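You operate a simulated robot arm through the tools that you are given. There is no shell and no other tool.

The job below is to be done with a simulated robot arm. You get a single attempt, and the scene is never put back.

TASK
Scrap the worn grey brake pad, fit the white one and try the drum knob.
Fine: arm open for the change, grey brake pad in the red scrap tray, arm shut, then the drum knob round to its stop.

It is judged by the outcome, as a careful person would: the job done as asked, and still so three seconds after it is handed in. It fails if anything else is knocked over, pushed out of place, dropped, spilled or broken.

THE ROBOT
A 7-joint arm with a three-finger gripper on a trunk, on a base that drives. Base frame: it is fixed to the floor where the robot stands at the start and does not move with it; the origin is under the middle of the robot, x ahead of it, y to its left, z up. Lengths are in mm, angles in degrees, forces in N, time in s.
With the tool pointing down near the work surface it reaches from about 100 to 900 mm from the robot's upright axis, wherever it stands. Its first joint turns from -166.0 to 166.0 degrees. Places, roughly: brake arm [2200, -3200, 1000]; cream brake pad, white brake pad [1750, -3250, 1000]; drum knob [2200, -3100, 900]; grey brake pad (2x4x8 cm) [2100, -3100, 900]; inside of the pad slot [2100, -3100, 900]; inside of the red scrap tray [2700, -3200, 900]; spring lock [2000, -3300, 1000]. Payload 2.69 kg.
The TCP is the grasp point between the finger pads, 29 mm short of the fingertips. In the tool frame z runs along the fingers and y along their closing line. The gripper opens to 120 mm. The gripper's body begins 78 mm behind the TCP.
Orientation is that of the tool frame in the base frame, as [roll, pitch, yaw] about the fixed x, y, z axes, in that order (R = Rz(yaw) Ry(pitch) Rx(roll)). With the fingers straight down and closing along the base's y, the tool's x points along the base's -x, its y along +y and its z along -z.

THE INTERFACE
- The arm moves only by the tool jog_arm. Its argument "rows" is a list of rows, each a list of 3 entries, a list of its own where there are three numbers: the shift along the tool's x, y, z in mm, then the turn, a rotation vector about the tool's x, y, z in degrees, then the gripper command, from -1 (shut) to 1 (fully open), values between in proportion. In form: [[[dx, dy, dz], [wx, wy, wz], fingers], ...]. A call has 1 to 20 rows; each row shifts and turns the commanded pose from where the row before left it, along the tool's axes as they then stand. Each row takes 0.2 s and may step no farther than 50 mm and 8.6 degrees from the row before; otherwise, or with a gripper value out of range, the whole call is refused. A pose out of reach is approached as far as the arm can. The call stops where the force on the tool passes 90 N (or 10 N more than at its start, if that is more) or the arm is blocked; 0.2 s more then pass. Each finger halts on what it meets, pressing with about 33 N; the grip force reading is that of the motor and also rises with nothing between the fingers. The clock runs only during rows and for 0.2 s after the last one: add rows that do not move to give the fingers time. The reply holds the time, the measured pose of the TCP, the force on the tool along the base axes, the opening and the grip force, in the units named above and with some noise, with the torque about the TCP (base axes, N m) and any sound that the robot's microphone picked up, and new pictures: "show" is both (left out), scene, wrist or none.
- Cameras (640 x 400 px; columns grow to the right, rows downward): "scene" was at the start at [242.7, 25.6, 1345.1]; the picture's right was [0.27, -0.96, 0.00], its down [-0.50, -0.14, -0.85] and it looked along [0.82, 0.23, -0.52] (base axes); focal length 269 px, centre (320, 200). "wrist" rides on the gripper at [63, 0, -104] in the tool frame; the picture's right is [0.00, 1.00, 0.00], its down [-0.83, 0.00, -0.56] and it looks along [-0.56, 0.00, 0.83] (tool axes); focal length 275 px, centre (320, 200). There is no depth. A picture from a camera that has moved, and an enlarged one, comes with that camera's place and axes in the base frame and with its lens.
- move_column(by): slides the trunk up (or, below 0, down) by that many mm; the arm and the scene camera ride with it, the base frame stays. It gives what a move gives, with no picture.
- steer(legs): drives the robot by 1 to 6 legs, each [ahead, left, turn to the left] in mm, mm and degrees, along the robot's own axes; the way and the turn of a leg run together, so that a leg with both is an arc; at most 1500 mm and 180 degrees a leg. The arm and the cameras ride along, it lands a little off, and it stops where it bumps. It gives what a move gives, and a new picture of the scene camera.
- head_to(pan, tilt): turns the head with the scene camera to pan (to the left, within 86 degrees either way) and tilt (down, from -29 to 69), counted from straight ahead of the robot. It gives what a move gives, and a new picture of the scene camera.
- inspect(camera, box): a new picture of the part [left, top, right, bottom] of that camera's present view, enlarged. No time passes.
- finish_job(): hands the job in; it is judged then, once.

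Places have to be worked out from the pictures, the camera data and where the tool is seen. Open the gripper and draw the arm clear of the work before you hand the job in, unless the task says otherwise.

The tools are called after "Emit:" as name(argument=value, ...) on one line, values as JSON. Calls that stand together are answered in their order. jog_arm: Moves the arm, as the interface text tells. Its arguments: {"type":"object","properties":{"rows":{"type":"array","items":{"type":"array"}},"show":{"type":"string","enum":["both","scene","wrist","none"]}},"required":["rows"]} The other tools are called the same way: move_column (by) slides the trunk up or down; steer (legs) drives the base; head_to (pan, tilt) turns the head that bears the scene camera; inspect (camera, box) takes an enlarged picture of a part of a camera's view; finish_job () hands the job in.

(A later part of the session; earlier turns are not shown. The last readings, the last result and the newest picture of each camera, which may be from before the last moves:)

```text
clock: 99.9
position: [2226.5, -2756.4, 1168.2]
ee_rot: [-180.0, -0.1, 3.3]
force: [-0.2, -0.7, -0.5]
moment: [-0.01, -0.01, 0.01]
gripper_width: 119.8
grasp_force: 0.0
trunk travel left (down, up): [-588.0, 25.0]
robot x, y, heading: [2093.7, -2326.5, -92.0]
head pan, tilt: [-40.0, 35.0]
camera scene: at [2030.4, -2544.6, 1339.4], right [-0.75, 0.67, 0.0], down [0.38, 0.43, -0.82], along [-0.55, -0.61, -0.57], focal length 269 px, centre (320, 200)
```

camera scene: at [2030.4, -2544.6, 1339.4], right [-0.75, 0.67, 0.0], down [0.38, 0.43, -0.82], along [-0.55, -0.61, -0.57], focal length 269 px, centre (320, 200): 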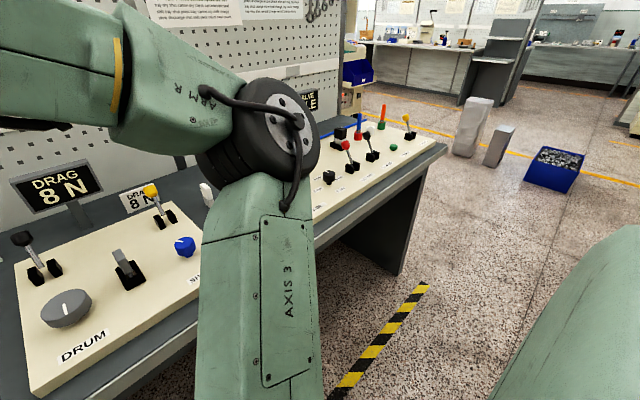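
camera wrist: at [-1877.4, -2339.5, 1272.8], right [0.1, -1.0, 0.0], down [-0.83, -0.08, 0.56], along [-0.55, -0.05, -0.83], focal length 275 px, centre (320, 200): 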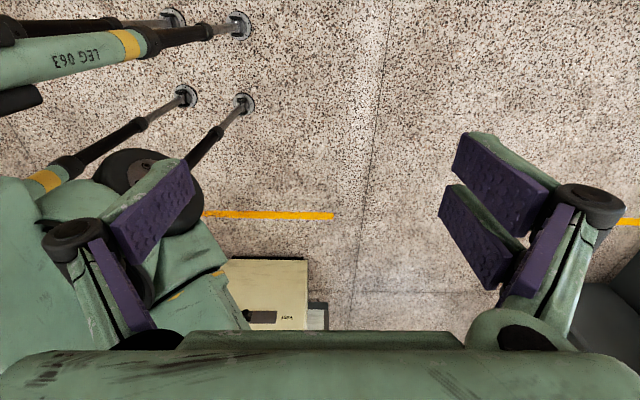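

The panel is straight ahead: grey DRUM knob, grey pad standing in a black slot, blue SPRING knob, a black-topped and a yellow-topped lever, and the white and cream pads to the right. I take enlarged views to read labels and markings.

Emit:
head_to(pan=8, tilt=40)

Emit:
inspect(camera="scene", box=[240, 80, 400, 180])

Emit:
inspect(camera="scene", box=[240, 150, 440, 275])

```text
clock: 101.1
position: [2227.9, -2756.8, 1168.1]
ee_rot: [-180.0, 0.0, 3.2]
force: [-0.4, 0.8, 0.4]
moment: [0.03, 0.03, 0.0]
gripper_width: 120.1
grasp_force: 0.1
trunk travel left (down, up): [-588.0, 25.0]
robot x, y, heading: [2091.6, -2325.8, -92.0]
head pan, tilt: [8.0, 40.0]
camera scene: at [2098.1, -2563.4, 1331.8], right [-0.99, -0.11, 0.0], down [-0.07, 0.64, -0.77], along [0.08, -0.76, -0.64], focal length 269 px, centre (320, 200)
```

scene: 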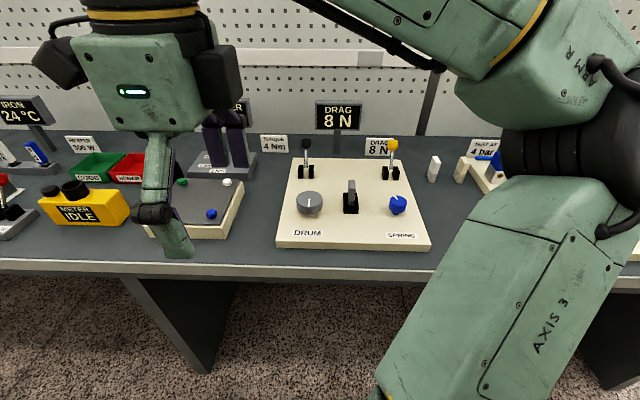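

```text
4.00 times, centred on (320, 130) of scene
camera zoom: at [2098.1, -2563.4, 1331.8], right [-0.99, -0.11, 0.0], down [-0.07, 0.64, -0.77], along [0.08, -0.76, -0.64], focal length 1078 px, centre (320, 480)
```

zoom: 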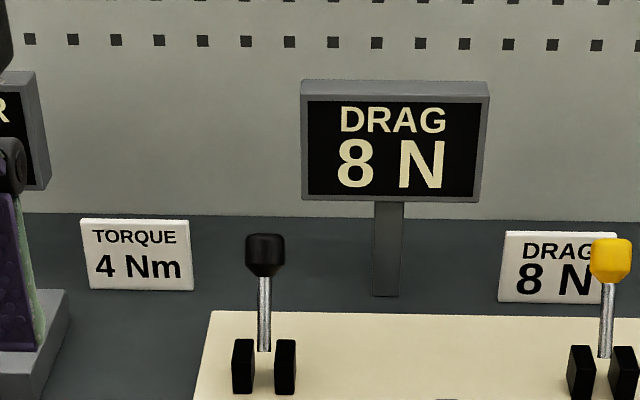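

```text
3.20 times, centred on (340, 212) of scene
camera zoom: at [2098.1, -2563.4, 1331.8], right [-0.99, -0.11, 0.0], down [-0.07, 0.64, -0.77], along [0.08, -0.76, -0.64], focal length 862 px, centre (256, 160)
```

zoom: 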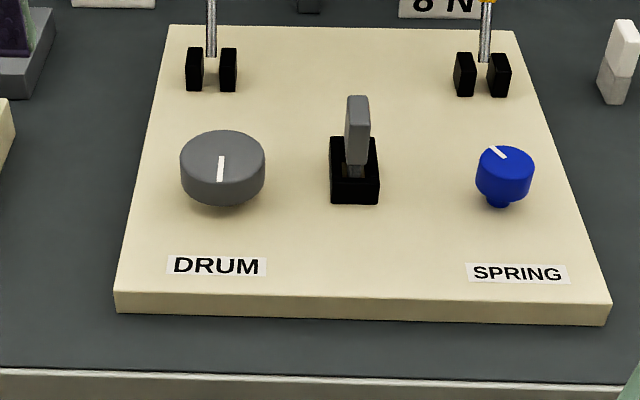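

The hall is rotated about +4.5° against the base frame (bench edge from ≈(1908,-2918) to (2800,-2840)). Before closing up to the bench I turn the wrist a further 85° so its camera looks back at my own front, to see how far the body sticks out.

Emit:
jog_arm(rows=[[[0, 0, 0], [0, 0, 8.5], 1], [[0, 0, 0], [0, 0, 8.5], 1], [[0, 0, 0], [0, 0, 8.5], 1], [[0, 0, 0], [0, 0, 8.5], 1], [[0, 0, 0], [0, 0, 8.5], 1], [[0, 0, 0], [0, 0, 8.5], 1], [[0, 0, 0], [0, 0, 8.5], 1], [[0, 0, 0], [0, 0, 8.5], 1], [[0, 0, 0], [0, 0, 8.5], 1], [[0, 0, 0], [0, 0, 8.5], 1]], show="wrist")

```text
clock: 103.3
position: [2226.4, -2756.0, 1169.6]
ee_rot: [-179.9, 0.1, -81.9]
force: [0.0, -0.2, -0.1]
moment: [-0.01, 0.01, 0.01]
gripper_width: 119.7
grasp_force: 0.1
trunk travel left (down, up): [-588.0, 25.0]
robot x, y, heading: [2097.1, -2324.2, -91.8]
head pan, tilt: [8.0, 40.0]
camera wrist: at [2235.2, -2819.6, 1272.9], right [-0.99, -0.14, 0.0], down [-0.12, 0.82, 0.56], along [-0.08, 0.55, -0.83], focal length 275 px, centre (320, 200)
```

wrist: 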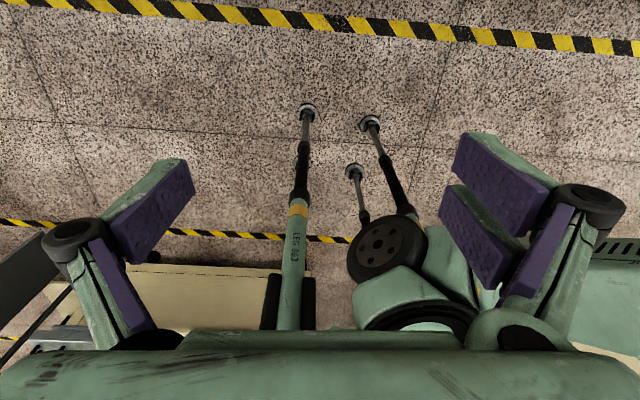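

The wrist view shows the legs rising vertically only ~150 mm ahead of the middle, so there is room under the bench edge (y≈-2885). I move to about (2190, -2530) and square up with the bench (heading ≈ -86).

Emit:
steer(legs=[[203, 99, 0], [0, 0, 6]])

Emit:
jog_arm(rows=[[[0, 0, 0], [0, 0, -8.5], 1], [[0, 0, 0], [0, 0, -8.5], 1], [[0, 0, 0], [0, 0, -8.5], 1], [[0, 0, 0], [0, 0, -8.5], 1], [[0, 0, 0], [0, 0, -8.5], 1], [[0, 0, 0], [0, 0, -8.5], 1], [[0, 0, 0], [0, 0, -8.5], 1], [[0, 0, 0], [0, 0, -8.5], 1], [[0, 0, 0], [0, 0, -8.5], 1], [[0, 0, 0], [0, 0, -8.5], 1], [[0, 0, 0], [0, 0, -8.5], 1], [[0, 0, 0], [0, 0, -8.5], 1], [[0, 0, 0], [0, 0, -8.5], 1], [[0, 0, 0], [0, 0, -8.5], 1], [[0, 0, 0], [0, 0, -8.5], 1], [[0, 0, 0], [0, 0, -8.5], 1], [[0, 0, 0], [0, 0, -8.5], 1], [[0, 0, 0], [0, 0, -8.5], 1], [[0, 0, 0], [0, 0, -8.5], 1], [[0, 0, 0], [0, 0, -8.5], 1]])

```text
clock: 105.6
position: [2365.8, -2946.4, 1168.6]
ee_rot: [180.0, 0.0, -75.8]
force: [-0.2, -0.4, -0.3]
moment: [-0.03, 0.02, -0.02]
gripper_width: 120.1
grasp_force: 0.1
trunk travel left (down, up): [-588.0, 25.0]
robot x, y, heading: [2186.8, -2531.4, -85.7]
head pan, tilt: [8.0, 40.0]
camera scene: at [2218.1, -2767.9, 1331.8], right [-0.98, -0.21, 0.0], down [-0.14, 0.63, -0.77], along [0.16, -0.75, -0.64], focal length 269 px, centre (320, 200)
```

scene: 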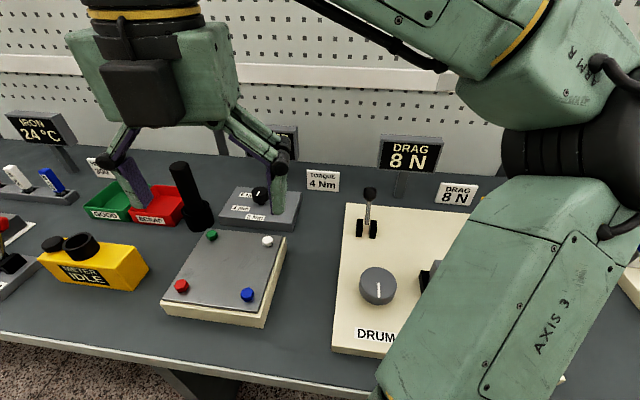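

```text
clock: 109.8
position: [2365.8, -2947.2, 1170.1]
ee_rot: [180.0, 0.0, 94.4]
force: [0.2, 0.0, -0.6]
moment: [-0.03, 0.0, 0.0]
gripper_width: 120.1
grasp_force: 0.0
trunk travel left (down, up): [-588.0, 25.0]
robot x, y, heading: [2187.5, -2530.3, -85.8]
head pan, tilt: [8.0, 40.0]
camera scene: at [2217.9, -2768.0, 1331.8], right [-0.98, -0.21, 0.0], down [-0.14, 0.63, -0.77], along [0.16, -0.75, -0.64], focal length 269 px, centre (320, 200)
camera wrist: at [2360.4, -2884.2, 1273.1], right [1.0, 0.08, 0.0], down [0.07, -0.83, 0.56], along [0.04, -0.55, -0.83], focal length 275 px, centre (320, 200)
```

scene: 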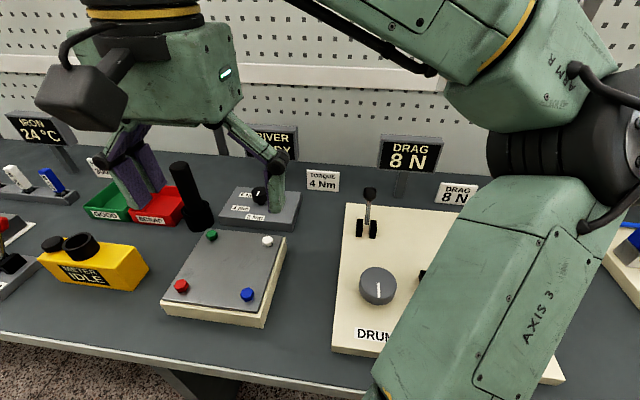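
wrist: 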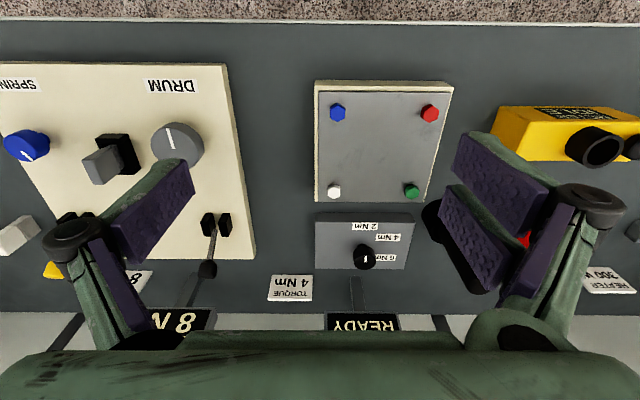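

From both cameras I get: black lever base ≈(2206,-3190,910), tip ≈(2208,-3230,975), so it leans away from me; drum knob ≈(2180,-3045). I shift the arm left over the panel for a closer view of levers, slot and pads.

Emit:
jog_arm(rows=[[[4, -49, 0], [0, 0, 0], 1], [[4, -49, 0], [0, 0, 0], 1], [[4, -49, 0], [0, 0, 0], 1], [[4, -49, 0], [0, 0, 0], 1], [[4, -49, 0], [0, 0, 0], 1], [[4, -49, 0], [0, 0, 0], 1]])

Emit:
inspect(camera="wrist", box=[180, 60, 500, 260])

```text
clock: 110.7
position: [2245.7, -2942.4, 1167.9]
ee_rot: [179.4, -0.5, 110.6]
force: [-0.8, 0.7, 0.1]
moment: [0.02, -0.06, -0.02]
gripper_width: 119.9
grasp_force: 0.1
trunk travel left (down, up): [-588.0, 25.0]
robot x, y, heading: [2189.6, -2529.3, -85.9]
head pan, tilt: [8.0, 40.0]
stopped in row 4: the arm was blocked; the commanded pose is now the measured one
camera scene: at [2217.5, -2767.9, 1331.8], right [-0.98, -0.21, 0.0], down [-0.14, 0.63, -0.77], along [0.16, -0.75, -0.64], focal length 269 px, centre (320, 200)
camera wrist: at [2222.0, -2885.6, 1271.9], right [0.93, 0.36, 0.01], down [0.29, -0.78, 0.55], along [0.2, -0.51, -0.84], focal length 275 px, centre (320, 200)
```

scene: 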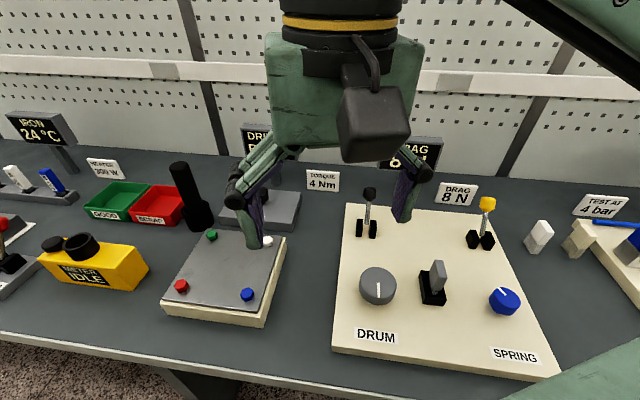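
wrist: 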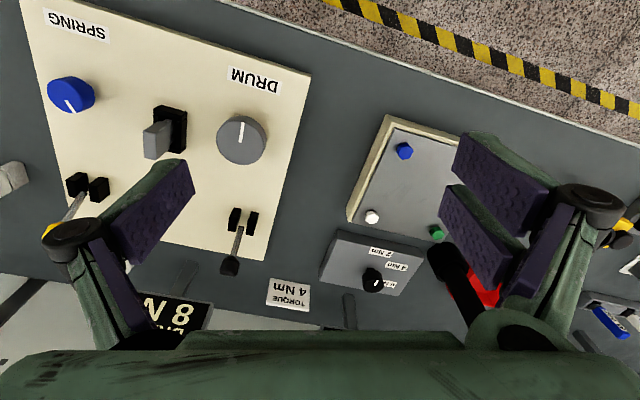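

```text
2.00 times, centred on (340, 160) of wrist
camera zoom: at [2222.0, -2885.6, 1271.9], right [0.93, 0.36, 0.01], down [0.29, -0.78, 0.55], along [0.2, -0.51, -0.84], focal length 551 px, centre (280, 280)
```

zoom: 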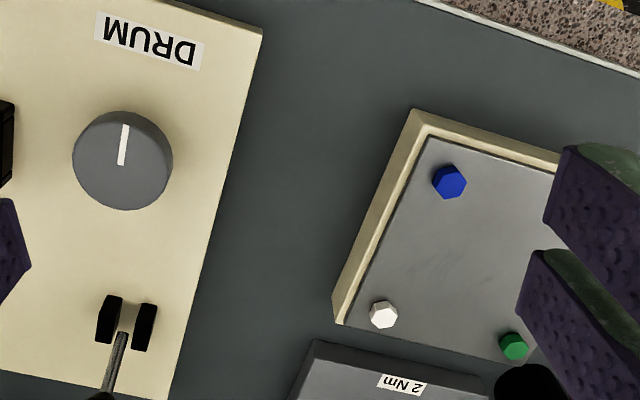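

The arm stopped as blocked with the yaw off by 16° (a joint limit or elbow swing, no tool force). I try turning the wrist back to the bench-aligned yaw in place and see whether it moves.

Emit:
jog_arm(rows=[[[0, 0, 0], [0, 0, 4], 1], [[0, 0, 0], [0, 0, 4], 1], [[0, 0, 0], [0, 0, 4], 1], [[0, 0, 0], [0, 0, 4], 1]])

```text
clock: 111.7
position: [2245.2, -2942.3, 1168.0]
ee_rot: [179.6, -0.7, 94.6]
force: [-0.4, 0.4, 0.1]
moment: [0.02, 0.02, -0.01]
gripper_width: 119.9
grasp_force: 0.1
trunk travel left (down, up): [-588.0, 25.0]
robot x, y, heading: [2186.4, -2533.1, -85.8]
head pan, tilt: [8.0, 40.0]
camera scene: at [2217.9, -2768.0, 1331.8], right [-0.98, -0.21, 0.0], down [-0.14, 0.63, -0.77], along [0.16, -0.75, -0.64], focal length 269 px, centre (320, 200)
camera wrist: at [2239.5, -2881.1, 1272.1], right [1.0, 0.08, 0.01], down [0.07, -0.83, 0.55], along [0.05, -0.55, -0.84], focal length 275 px, centre (320, 200)
```

scene: 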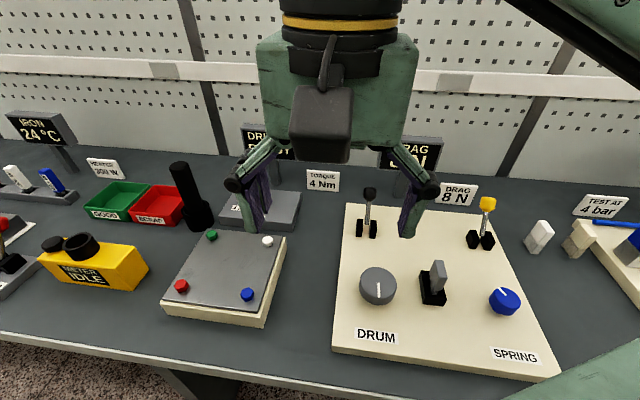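
wrist: 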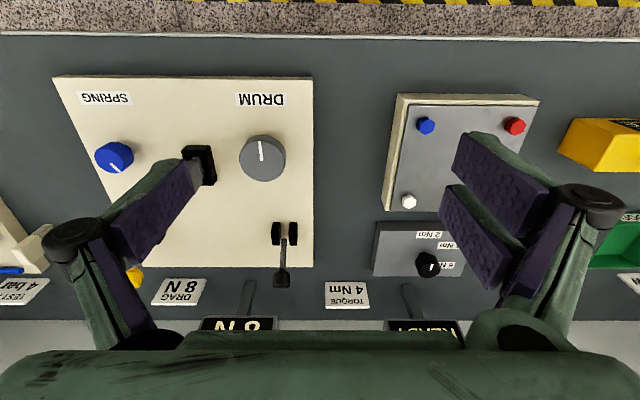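

The wrist came back fine, so it was likely lagging behind too-fast steps while the elbow swung. I continue left in smaller steps to bring the camera over the slot and spring side.

Emit:
jog_arm(rows=[[[2, -20, 0], [0, 0, 0], 1], [[2, -20, 0], [0, 0, 0], 1], [[2, -20, 0], [0, 0, 0], 1], [[2, -20, 0], [0, 0, 0], 1], [[2, -20, 0], [0, 0, 0], 1], [[2, -20, 0], [0, 0, 0], 1], [[2, -20, 0], [0, 0, 0], 1]])

```text
clock: 112.3
position: [2244.8, -2937.9, 1168.2]
ee_rot: [179.0, -1.0, 106.4]
force: [-0.6, -0.3, -0.9]
moment: [0.02, 0.01, -0.04]
gripper_width: 119.9
grasp_force: 0.1
trunk travel left (down, up): [-588.0, 25.0]
robot x, y, heading: [2187.7, -2530.0, -85.7]
head pan, tilt: [8.0, 40.0]
stopped in row 3: the arm was blocked; the commanded pose is now the measured one
camera scene: at [2217.8, -2768.2, 1331.7], right [-0.98, -0.21, 0.0], down [-0.14, 0.63, -0.77], along [0.16, -0.75, -0.64], focal length 269 px, centre (320, 200)
camera wrist: at [2225.2, -2880.7, 1272.9], right [0.96, 0.29, 0.02], down [0.23, -0.81, 0.54], along [0.17, -0.51, -0.84], focal length 275 px, centre (320, 200)
```

scene: 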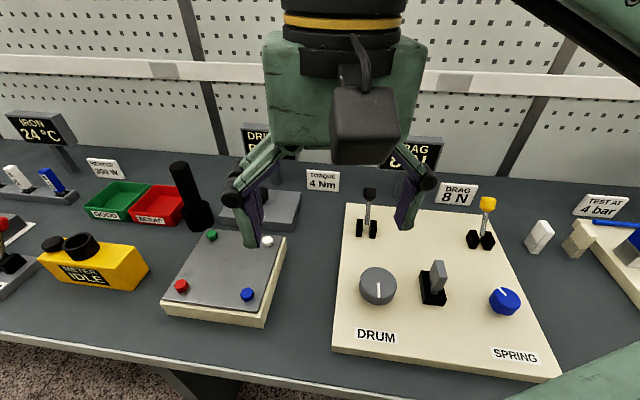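
wrist: 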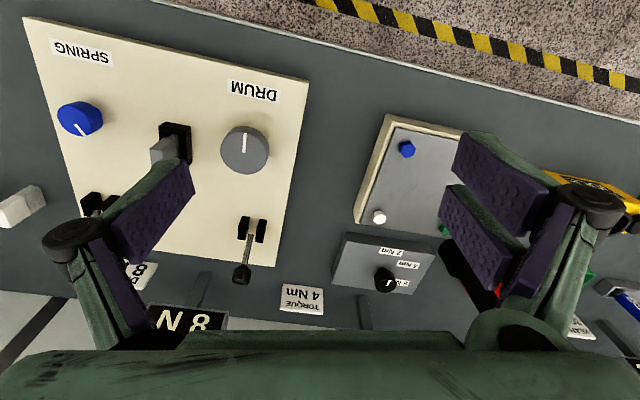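

The TCP (≈130 mm from the shoulder ring I located ~280 mm ahead of the base middle) seems to be at the arm's inner reach limit. I restore the yaw and go forward (tool -x) over the panel before moving sideways.

Emit:
jog_arm(rows=[[[-10, 0, 0], [0, 0, 3], 1], [[-20, 0, 0], [0, 0, 3], 1], [[-25, 0, 0], [0, 0, 3], 1], [[-25, 0, 0], [0, 0, 3], 1], [[-25, 0, 0], [0, 0, 0], 1], [[-25, 0, 0], [0, 0, 0], 1]])

```text
clock: 113.7
position: [2263.9, -3068.1, 1162.5]
ee_rot: [179.4, -1.1, 94.2]
force: [0.0, 0.0, 0.0]
moment: [0.01, -0.05, -0.03]
gripper_width: 120.1
grasp_force: 0.1
trunk travel left (down, up): [-588.0, 25.0]
robot x, y, heading: [2188.3, -2532.2, -85.6]
head pan, tilt: [8.0, 40.0]
camera scene: at [2218.0, -2768.3, 1331.7], right [-0.98, -0.21, 0.0], down [-0.14, 0.63, -0.77], along [0.16, -0.75, -0.64], focal length 269 px, centre (320, 200)
camera wrist: at [2258.8, -3007.8, 1268.6], right [1.0, 0.08, 0.01], down [0.06, -0.84, 0.54], along [0.05, -0.54, -0.84], focal length 275 px, centre (320, 200)
```

scene: 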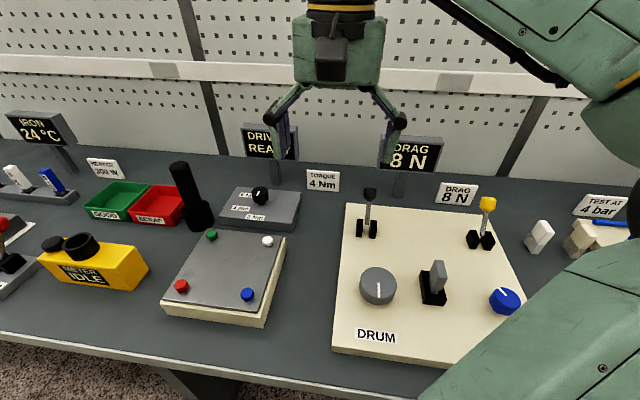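
wrist: 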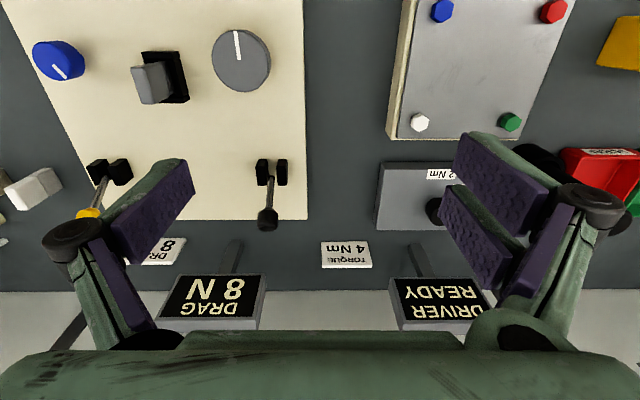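

Forward motion works. Now I try to shift left-in-picture (tool -y) to centre over the panel in small steps.

Emit:
jog_arm(rows=[[[0, -20, 0], [0, 0, 0], 1], [[0, -20, 0], [0, 0, 0], 1], [[0, -20, 0], [0, 0, 0], 1], [[0, -20, 0], [0, 0, 0], 1], [[0, -20, 0], [0, 0, 0], 1], [[0, -20, 0], [0, 0, 0], 1]])

```text
clock: 115.1
position: [2199.3, -3080.9, 1162.9]
ee_rot: [178.3, -1.4, 103.9]
force: [-0.9, 0.6, -0.2]
moment: [-0.01, -0.04, 0.02]
gripper_width: 120.0
grasp_force: 0.0
trunk travel left (down, up): [-588.0, 25.0]
robot x, y, heading: [2188.1, -2530.0, -85.9]
head pan, tilt: [8.0, 40.0]
stopped in row 6: the arm was blocked; the commanded pose is now the measured one
camera scene: at [2218.0, -2768.1, 1331.7], right [-0.98, -0.21, 0.0], down [-0.14, 0.63, -0.77], along [0.16, -0.75, -0.64], focal length 269 px, centre (320, 200)
camera wrist: at [2181.0, -3022.7, 1267.5], right [0.97, 0.24, 0.03], down [0.19, -0.82, 0.54], along [0.15, -0.51, -0.84], focal length 275 px, centre (320, 200)
```

scene: 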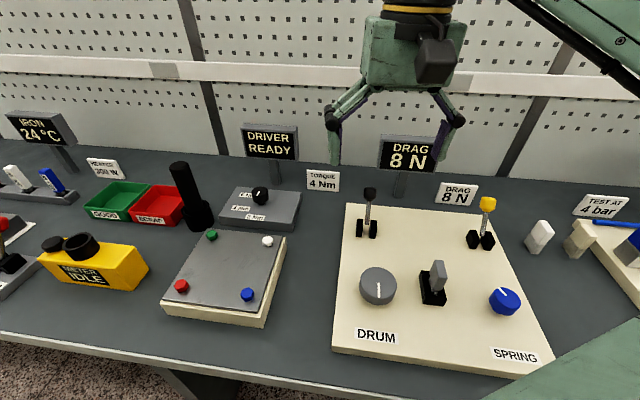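
wrist: 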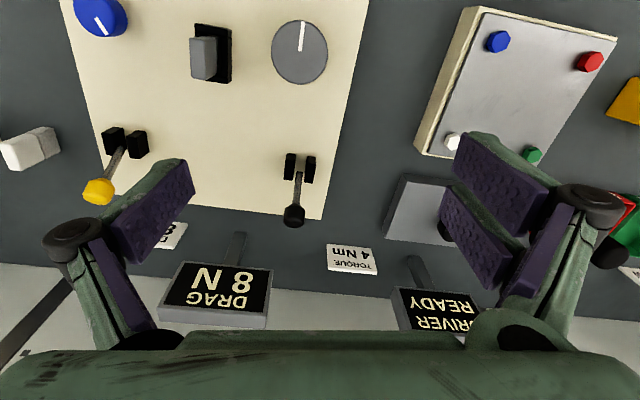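

It moved 65 mm then stuck again with the yaw wound up. I straighten the tool and test whether slow 5 mm steps progress further, to tell a speed limit from a joint limit.

Emit:
jog_arm(rows=[[[0, 0, 0], [0, 0, 3], 1], [[0, 0, 0], [0, 0, 3], 1], [[0, 0, 0], [0, 0, 3.4], 1], [[0, 0, 0], [0, 0, 0], 1], [[0, -5, 0], [0, 0, 0], 1], [[0, -5, 0], [0, 0, 0], 1], [[0, -5, 0], [0, 0, 0], 1], [[0, -5, 0], [0, 0, 0], 1], [[0, -5, 0], [0, 0, 0], 1], [[0, -5, 0], [0, 0, 0], 1], [[0, -5, 0], [0, 0, 0], 1], [[0, -5, 0], [0, 0, 0], 1]], show="scene")

```text
clock: 117.9
position: [2185.3, -3087.2, 1158.7]
ee_rot: [177.3, -1.9, 99.5]
force: [-0.7, -0.4, -0.3]
moment: [-0.01, 0.01, -0.01]
gripper_width: 120.1
grasp_force: 0.0
trunk travel left (down, up): [-588.0, 25.0]
robot x, y, heading: [2187.4, -2534.5, -85.7]
head pan, tilt: [8.0, 40.0]
stopped in row 12: the arm was blocked; the commanded pose is now the measured one
camera scene: at [2218.0, -2768.2, 1331.7], right [-0.98, -0.21, 0.0], down [-0.14, 0.63, -0.77], along [0.16, -0.75, -0.64], focal length 269 px, centre (320, 200)
```

scene: 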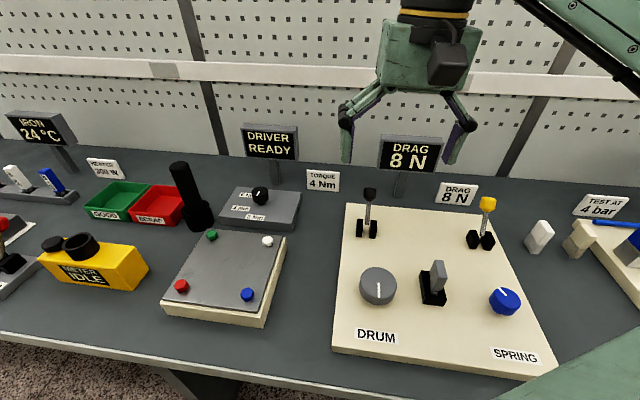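

It creeps and then sticks: some joint is at its limit or the elbow touches something. I turn the head right to see the arm's posture.

Emit:
head_to(pan=-45, tilt=20)

Emit:
head_to(pan=-30, tilt=60)

```text
clock: 119.2
position: [2184.0, -3088.7, 1157.6]
ee_rot: [177.3, -1.8, 99.6]
force: [0.5, 0.4, -0.1]
moment: [-0.03, -0.02, 0.01]
gripper_width: 120.2
grasp_force: 0.1
trunk travel left (down, up): [-588.0, 25.0]
robot x, y, heading: [2186.5, -2532.2, -85.6]
head pan, tilt: [-45.0, 20.0]
camera scene: at [2139.2, -2755.5, 1363.2], right [-0.76, 0.65, 0.0], down [0.22, 0.26, -0.94], along [-0.61, -0.71, -0.34], focal length 269 px, centre (320, 200)
```

scene: 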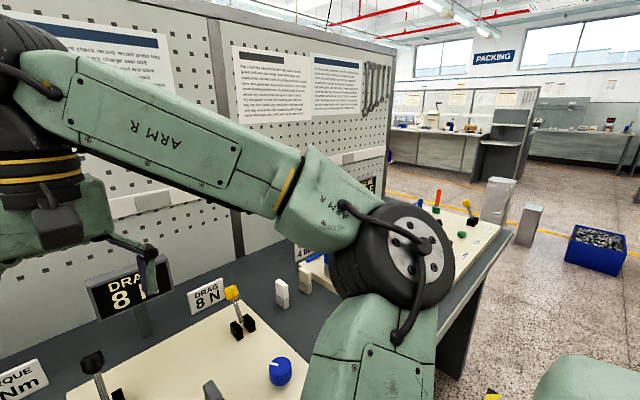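

```text
clock: 120.2
position: [2184.2, -3087.7, 1158.3]
ee_rot: [177.3, -1.9, 99.7]
force: [1.0, 0.0, 0.6]
moment: [0.01, -0.01, 0.0]
gripper_width: 119.9
grasp_force: 0.0
trunk travel left (down, up): [-588.0, 25.0]
robot x, y, heading: [2190.2, -2530.5, -86.0]
head pan, tilt: [-30.0, 60.0]
camera scene: at [2170.9, -2745.0, 1305.1], right [-0.9, 0.43, 0.0], down [0.38, 0.78, -0.5], along [-0.22, -0.45, -0.87], focal length 269 px, centre (320, 200)
```

scene: 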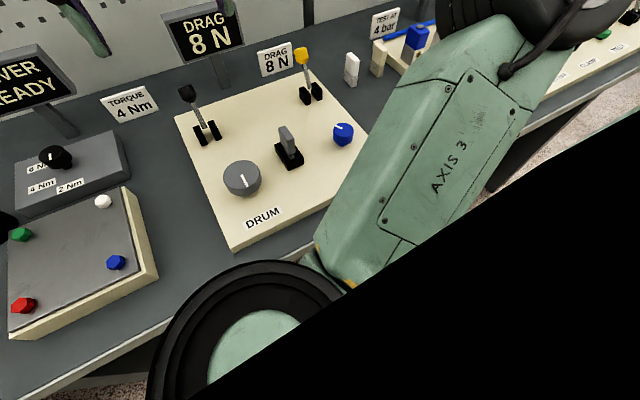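

The upper arm lies almost flat out to my right with the elbow well folded: I am simply too close for the arm. I back the base straight off by about 230 mm so that the arm works at 500–650 mm from its shoulder.

Emit:
steer(legs=[[-230, 0, 0]])

Emit:
head_to(pan=0, tilt=35)

Emit:
jog_arm(rows=[[[-15, 0, 0], [0, 0, 2], 1], [[-20, 0, 0], [0, 0, 2], 1], [[-20, 0, 0], [0, 0, 1], 1], [[-20, 0, 0], [0, 0, 0], 1], [[-20, 0, 0], [0, 0, 0], 1]])

```text
clock: 122.0
position: [2164.5, -2857.5, 1159.0]
ee_rot: [177.3, -1.9, 99.2]
force: [-0.8, 0.8, 0.0]
moment: [0.01, 0.0, 0.01]
gripper_width: 120.0
grasp_force: 0.1
trunk travel left (down, up): [-588.0, 25.0]
robot x, y, heading: [2167.7, -2304.8, -86.3]
head pan, tilt: [-30.0, 60.0]
camera scene: at [2153.2, -2514.1, 1305.2], right [-0.9, 0.44, 0.0], down [0.38, 0.78, -0.5], along [-0.22, -0.45, -0.87], focal length 269 px, centre (320, 200)
```

scene: 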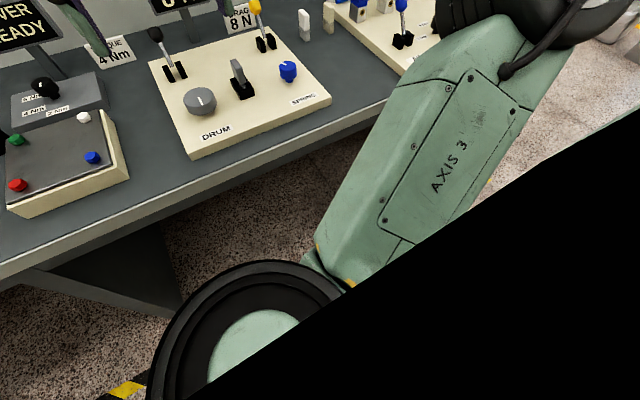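

```text
clock: 122.9
position: [2164.8, -2856.6, 1159.5]
ee_rot: [177.4, -1.9, 99.2]
force: [-0.4, 0.7, -0.2]
moment: [0.03, 0.0, 0.01]
gripper_width: 120.2
grasp_force: 0.1
trunk travel left (down, up): [-588.0, 25.0]
robot x, y, heading: [2173.6, -2300.5, -86.0]
head pan, tilt: [0.0, 35.0]
camera scene: at [2188.4, -2542.8, 1339.3], right [-1.0, -0.07, 0.0], down [-0.04, 0.57, -0.82], along [0.05, -0.82, -0.57], focal length 269 px, centre (320, 200)
```

scene: 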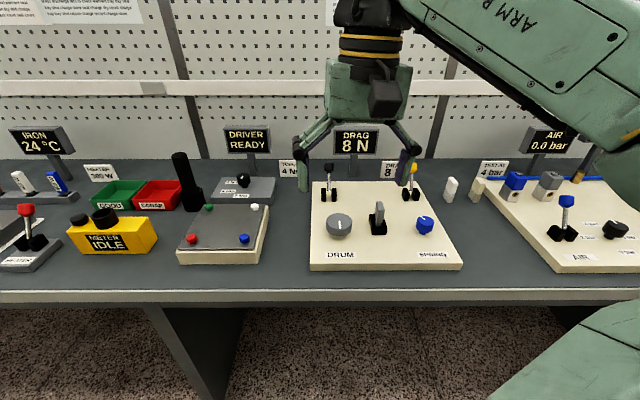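

```text
clock: 124.1
position: [2173.3, -2952.7, 1156.6]
ee_rot: [177.4, -2.2, 94.1]
force: [0.0, -0.1, -0.1]
moment: [0.02, 0.01, 0.0]
gripper_width: 119.8
grasp_force: 0.1
trunk travel left (down, up): [-588.0, 25.0]
robot x, y, heading: [2172.9, -2301.7, -86.1]
head pan, tilt: [0.0, 35.0]
camera scene: at [2188.6, -2543.0, 1339.3], right [-1.0, -0.07, 0.0], down [-0.04, 0.57, -0.82], along [0.06, -0.82, -0.57], focal length 269 px, centre (320, 200)
camera wrist: at [2163.7, -2894.8, 1262.8], right [1.0, 0.08, 0.04], down [0.04, -0.85, 0.53], along [0.08, -0.52, -0.85], focal length 275 px, centre (320, 200)
```

scene: 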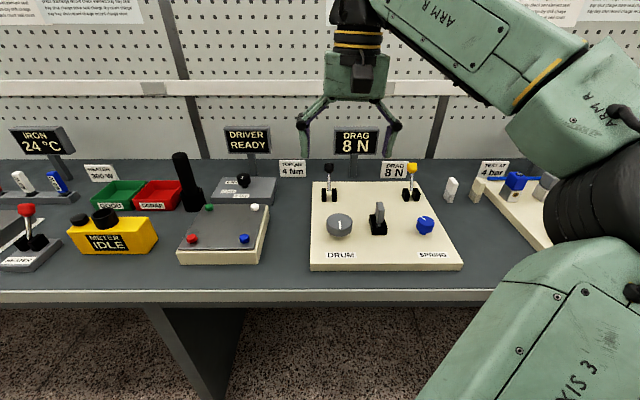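
wrist: 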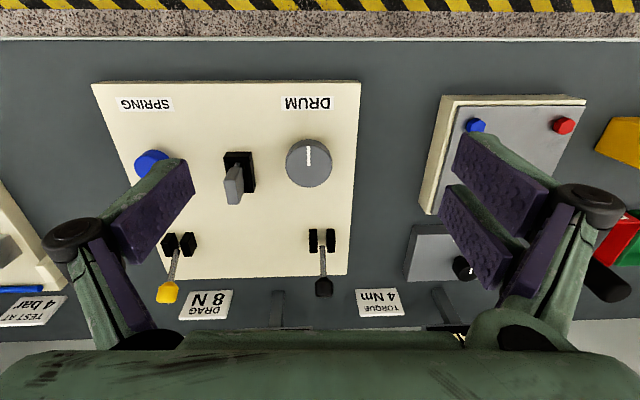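

The arm now moves freely. I level the tool (roll/pitch drift of ~2.5°) and hold yaw 94.5 to match the bench, then measure positions.

Emit:
jog_arm(rows=[[[0, 0, 0], [1.3, -1.1, -0.2], 1], [[0, 0, 0], [1.3, -1.1, -0.2], 1], [[0, 0, 0], [0, 0, 0], 1]], show="wrist")

Emit:
inspect(camera="wrist", box=[80, 70, 400, 270])

Emit:
inspect(camera="scene", box=[290, 150, 498, 280])

```text
clock: 124.9
position: [2173.2, -2951.5, 1156.7]
ee_rot: [-179.9, 0.2, 94.5]
force: [-0.6, 0.2, -0.4]
moment: [-0.03, 0.01, -0.04]
gripper_width: 119.8
grasp_force: 0.0
trunk travel left (down, up): [-588.0, 25.0]
robot x, y, heading: [2173.1, -2303.2, -86.2]
head pan, tilt: [0.0, 35.0]
camera wrist: at [2167.9, -2889.5, 1259.7], right [1.0, 0.08, 0.0], down [0.07, -0.83, 0.56], along [0.04, -0.56, -0.83], focal length 275 px, centre (320, 200)
```

wrist: 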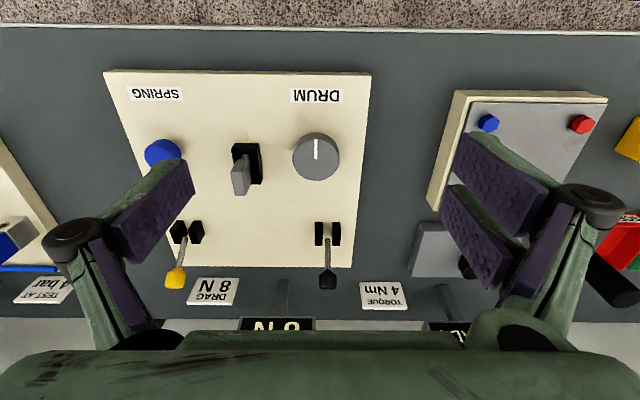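

```text
2.00 times, centred on (240, 170) of wrist
camera zoom: at [2167.9, -2889.5, 1259.7], right [1.0, 0.08, 0.0], down [0.07, -0.83, 0.56], along [0.04, -0.56, -0.83], focal length 551 px, centre (480, 260)
```

zoom: 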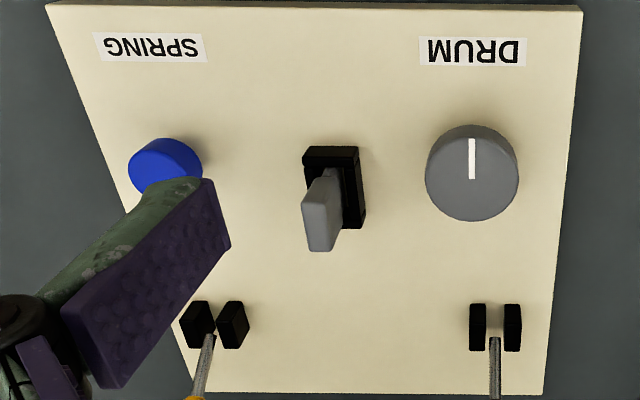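

```text
3.08 times, centred on (394, 215) of scene
camera zoom: at [2188.5, -2542.8, 1339.4], right [-1.0, -0.07, 0.0], down [-0.04, 0.57, -0.82], along [0.06, -0.82, -0.57], focal length 829 px, centre (92, 154)
```

zoom: 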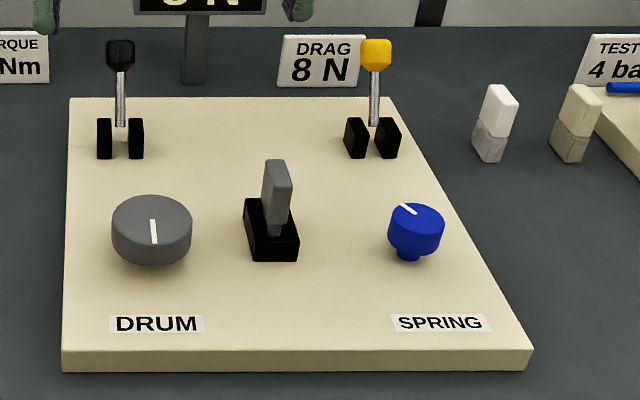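

Triangulating both views: drum knob top ≈(2175,-3038,937), ⌀≈60; board top z≈883; black lever (brake arm) pivot ≈(2207,-3197,905), knob ≈(2207,-3231,972), leaning away; yellow lever ≈(1974,-3234,980). I move above the black lever with the fingers half open, along the bench direction.

Emit:
jog_arm(rows=[[[-20, 1, 5], [0, 0, 0], 0], [[-20, 1, 5], [0, 0, 0], 0], [[-20, 1, 5], [0, 0, 0], 0], [[-20, 1, 5], [0, 0, 0], 0], [[-20, 1, 5], [0, 0, 0], 0], [[-20, 1, 5], [0, 0, 0], 0], [[-20, 1, 5], [0, 0, 0], 0], [[-20, 1, 5], [0, 0, 0], 0], [[-20, 1, 5], [0, 0, 0], 0], [[-20, 1, 5], [0, 0, 0], 0], [[-20, 1, 5], [0, 0, 0], 0], [[-20, 1, 5], [0, 0, 0], 0], [[-20, 1, 5], [0, 0, 0], 0], [[-20, 0, 5], [0, 0, 0], 0], [[0, 0, 0], [0, 0, 0], 0]])

```text
clock: 128.1
position: [2207.8, -3177.6, 1086.0]
ee_rot: [-180.0, 0.1, 94.4]
force: [1.1, 0.6, 0.3]
moment: [0.01, -0.02, 0.02]
gripper_width: 59.9
grasp_force: 0.0
out of reach, approached as far as the arm can: row 12, 13, 14
trunk travel left (down, up): [-588.0, 25.0]
robot x, y, heading: [2168.8, -2300.5, -86.0]
head pan, tilt: [0.0, 35.0]
camera scene: at [2188.5, -2542.7, 1339.4], right [-1.0, -0.07, 0.0], down [-0.04, 0.57, -0.82], along [0.06, -0.82, -0.57], focal length 269 px, centre (320, 200)
camera wrist: at [2201.4, -3116.1, 1189.1], right [1.0, 0.08, 0.0], down [0.07, -0.83, 0.56], along [0.04, -0.56, -0.83], focal length 275 px, centre (320, 200)
```

scene: 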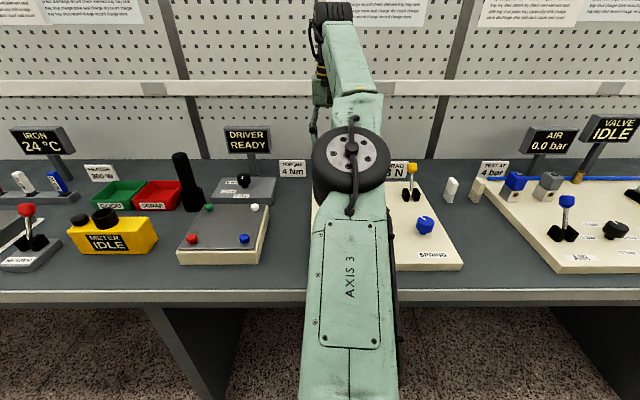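
wrist: 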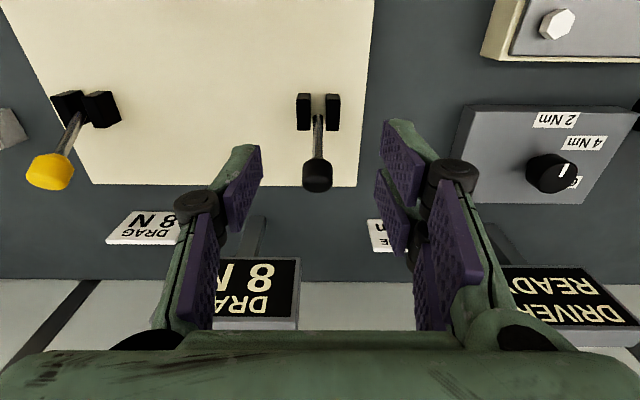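

The arm reaches its limit ~880 mm from the robot's middle, so a stand about 120 mm closer is right (between the two extremes). I retract the tool 140 mm first, then drive 120 mm ahead.

Emit:
jog_arm(rows=[[[20, 0, 0], [0, 0, 0], 0], [[20, 0, 0], [0, 0, 0], 0], [[20, 0, 0], [0, 0, 0], 0], [[20, 0, 0], [0, 0, 0], 0], [[20, 0, 0], [0, 0, 0], 0], [[20, 0, 0], [0, 0, 0], 0], [[20, 0, 0], [0, 0, 0], 0]], show="none")

Emit:
steer(legs=[[125, 0, 0]])

```text
clock: 129.7
position: [2193.0, -3038.9, 1085.0]
ee_rot: [-180.0, 0.1, 94.5]
force: [-0.2, -0.5, -0.4]
moment: [0.0, 0.0, -0.01]
gripper_width: 60.2
grasp_force: 0.2
trunk travel left (down, up): [-588.0, 25.0]
robot x, y, heading: [2173.6, -2300.8, -86.0]
head pan, tilt: [0.0, 35.0]
```

```text
clock: 131.0
position: [2200.4, -3166.1, 1083.2]
ee_rot: [-179.9, 0.1, 94.5]
force: [0.4, -0.4, 0.8]
moment: [-0.01, 0.02, -0.02]
gripper_width: 60.0
grasp_force: 0.1
trunk travel left (down, up): [-588.0, 25.0]
robot x, y, heading: [2182.7, -2425.1, -86.0]
head pan, tilt: [0.0, 35.0]
camera scene: at [2197.0, -2668.8, 1339.1], right [-1.0, -0.07, 0.0], down [-0.04, 0.57, -0.82], along [0.06, -0.82, -0.57], focal length 269 px, centre (320, 200)
```

scene: 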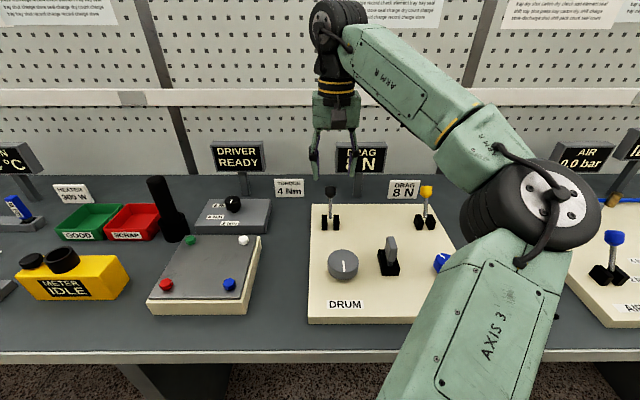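

The tool now stands at (2200,-3166,1083) with a good posture. I check the lever from the wrist camera before reaching over it.

Emit:
jog_arm(rows=[[[-10, 1, 0], [0, 0, 0], 0]], show="wrist")

Emit:
inspect(camera="wrist", box=[240, 60, 400, 160])

```text
clock: 131.4
position: [2203.1, -3174.2, 1083.2]
ee_rot: [-179.9, 0.0, 94.5]
force: [-0.3, -0.2, 0.0]
moment: [0.02, 0.0, 0.01]
gripper_width: 60.0
grasp_force: 0.1
trunk travel left (down, up): [-588.0, 25.0]
robot x, y, heading: [2181.5, -2429.5, -86.0]
head pan, tilt: [0.0, 35.0]
camera wrist: at [2197.9, -3113.0, 1187.5], right [1.0, 0.08, 0.0], down [0.07, -0.83, 0.56], along [0.04, -0.56, -0.83], focal length 275 px, centre (320, 200)
```

wrist: 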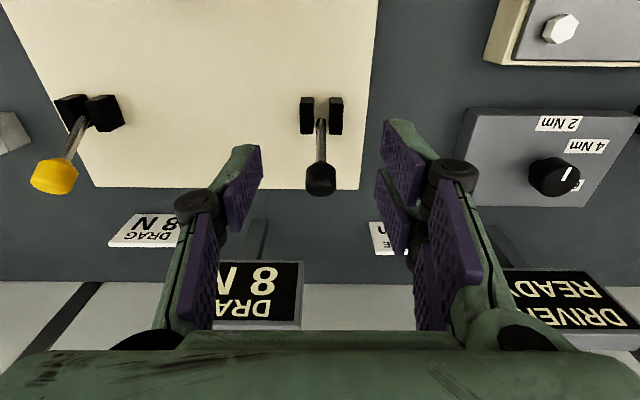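

```text
4.00 times, centred on (320, 110) of wrist
camera zoom: at [2197.9, -3113.0, 1187.5], right [1.0, 0.08, 0.0], down [0.07, -0.83, 0.56], along [0.04, -0.56, -0.83], focal length 1101 px, centre (320, 560)
```

zoom: 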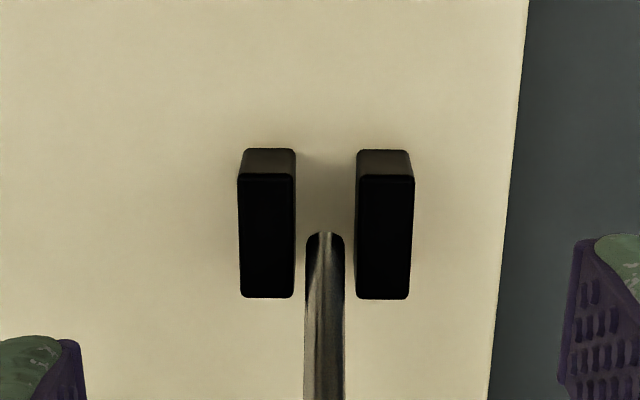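

The knob sits exactly on the tool's centre line, at y≈-3233. I go 59 mm forward, then lower 117 mm so the pads straddle the knob, checking the picture before closing.

Emit:
jog_arm(rows=[[[-20, 0, 0], [0, 0, 0], 0], [[-20, 0, 0], [0, 0, 0], 0], [[-19, 0, 0], [0, 0, 0], 0], [[0, 0, 20], [0, 0, 0], 0], [[0, 0, 20], [0, 0, 0], 0], [[0, 0, 20], [0, 0, 0], 0], [[0, 0, 20], [0, 0, 0], 0], [[0, 0, 20], [0, 0, 0], 0], [[0, 0, 15], [0, 0, 0], 0], [[0, 0, 0], [0, 0, 0], 0]])

```text
clock: 133.6
position: [2206.4, -3233.6, 969.1]
ee_rot: [-179.8, 0.1, 94.5]
force: [-0.3, 0.7, 0.2]
moment: [-0.03, 0.04, 0.0]
gripper_width: 60.2
grasp_force: 0.0
trunk travel left (down, up): [-588.0, 25.0]
robot x, y, heading: [2183.4, -2426.0, -86.1]
head pan, tilt: [0.0, 35.0]
camera scene: at [2197.0, -2668.0, 1339.4], right [-1.0, -0.07, 0.0], down [-0.04, 0.57, -0.82], along [0.06, -0.82, -0.57], focal length 269 px, centre (320, 200)
camera wrist: at [2201.8, -3171.8, 1072.4], right [1.0, 0.08, 0.0], down [0.07, -0.83, 0.56], along [0.04, -0.56, -0.83], focal length 275 px, centre (320, 200)
```

scene: 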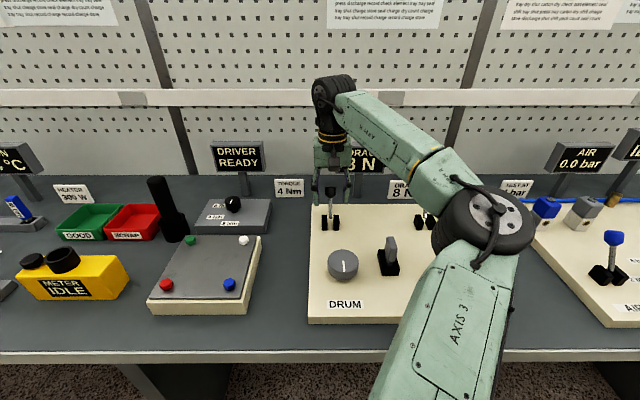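
wrist: 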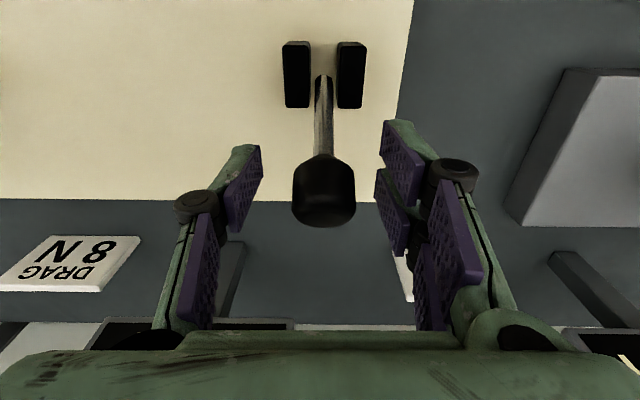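

The knob is centred between the pads. I close the fingers on it and hold.

Emit:
jog_arm(rows=[[[0, 0, 0], [0, 0, 0], -1], [[0, 0, 0], [0, 0, 0], -1], [[0, 0, 0], [0, 0, 0], -1], [[0, 0, 0], [0, 0, 0], -1], [[0, 0, 0], [0, 0, 0], -1]], show="wrist")

```text
clock: 134.8
position: [2208.8, -3234.0, 968.9]
ee_rot: [-180.0, 0.1, 94.7]
force: [7.8, 1.4, -1.6]
moment: [-0.02, 0.04, -0.02]
gripper_width: 25.2
grasp_force: 45.0
trunk travel left (down, up): [-588.0, 25.0]
robot x, y, heading: [2179.7, -2425.0, -86.1]
head pan, tilt: [0.0, 35.0]
camera wrist: at [2203.2, -3171.8, 1072.5], right [1.0, 0.09, 0.0], down [0.07, -0.83, 0.56], along [0.05, -0.56, -0.83], focal length 275 px, centre (320, 200)
```

wrist: 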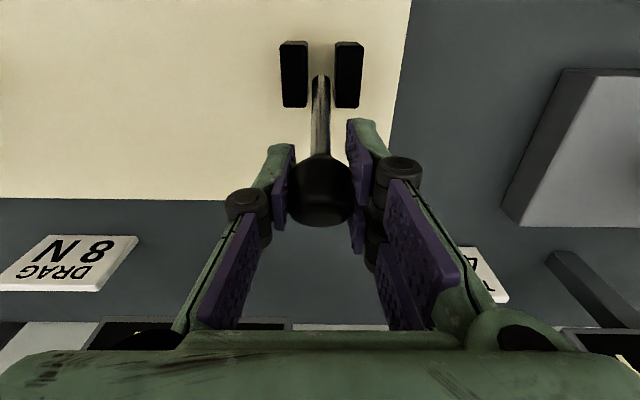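

Gripped at 25 mm. I pull gently along the lever's arc toward me (first ~15°) and watch the force to see that this is the way it moves.

Emit:
jog_arm(rows=[[[3.5, 0, -1.8], [0, 0, 0], -1], [[3.5, 0, -1.7], [0, 0, 0], -1], [[3.6, 0, -1.4], [0, 0, 0], -1], [[3.6, 0, -1.4], [0, 0, 0], -1]])

```text
clock: 135.8
position: [2207.7, -3220.2, 975.2]
ee_rot: [-180.0, 0.3, 94.5]
force: [11.0, -21.2, -5.0]
moment: [-1.39, 0.04, 0.11]
gripper_width: 25.6
grasp_force: 45.3
trunk travel left (down, up): [-588.0, 25.0]
robot x, y, heading: [2180.6, -2425.9, -86.1]
head pan, tilt: [0.0, 35.0]
camera scene: at [2197.9, -2670.0, 1338.9], right [-1.0, -0.07, 0.0], down [-0.04, 0.57, -0.82], along [0.05, -0.82, -0.58], focal length 269 px, centre (320, 200)
camera wrist: at [2202.2, -3158.7, 1078.4], right [1.0, 0.08, 0.0], down [0.07, -0.83, 0.56], along [0.05, -0.56, -0.83], focal length 275 px, centre (320, 200)
```

scene: 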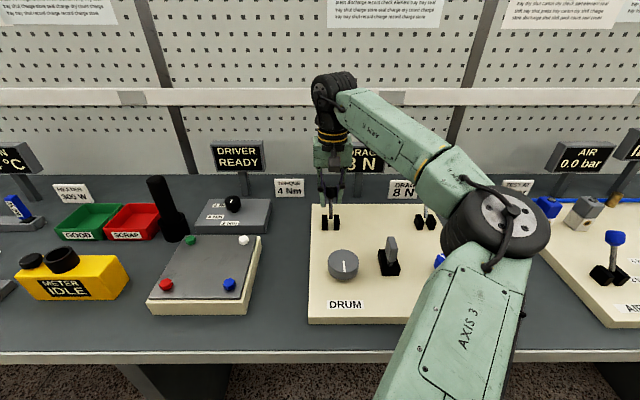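
wrist: 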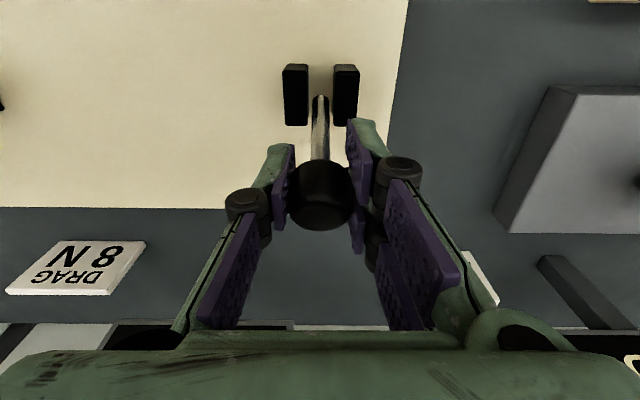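

The lever follows (14 mm, ~21 N of resistance). I continue the arc toward me through the vertical.

Emit:
jog_arm(rows=[[[3.7, 0, -1], [0, 0, 0], -1], [[3.7, 0, -1], [0, 0, 0], -1], [[3.8, 0, -0.6], [0, 0, 0], -1], [[3.8, 0, -0.6], [0, 0, 0], -1], [[3.8, 0, -0.2], [0, 0, 0], -1], [[3.8, 0, -0.2], [0, 0, 0], -1], [[3.8, 0, 0.2], [0, 0, 0], -1], [[3.8, 0, 0.2], [0, 0, 0], -1]])

```text
clock: 137.6
position: [2205.7, -3191.6, 977.8]
ee_rot: [-180.0, 0.2, 94.5]
force: [11.5, -16.5, -0.5]
moment: [-1.26, -0.14, 0.08]
gripper_width: 25.9
grasp_force: 44.8
trunk travel left (down, up): [-588.0, 25.0]
robot x, y, heading: [2178.5, -2426.9, -85.8]
head pan, tilt: [0.0, 35.0]
camera scene: at [2197.9, -2669.3, 1339.0], right [-1.0, -0.07, 0.0], down [-0.04, 0.57, -0.82], along [0.05, -0.82, -0.57], focal length 269 px, centre (320, 200)
camera wrist: at [2200.2, -3128.6, 1081.9], right [1.0, 0.08, 0.0], down [0.07, -0.83, 0.56], along [0.05, -0.56, -0.83], focal length 275 px, centre (320, 200)
```

scene: 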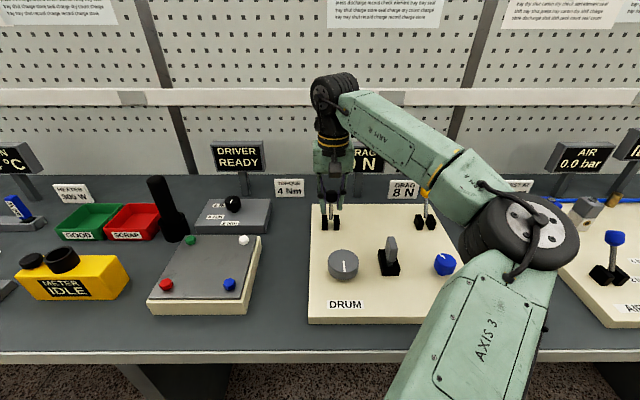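
wrist: 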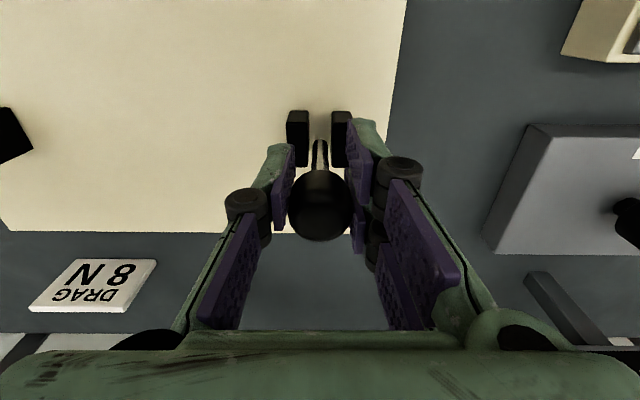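

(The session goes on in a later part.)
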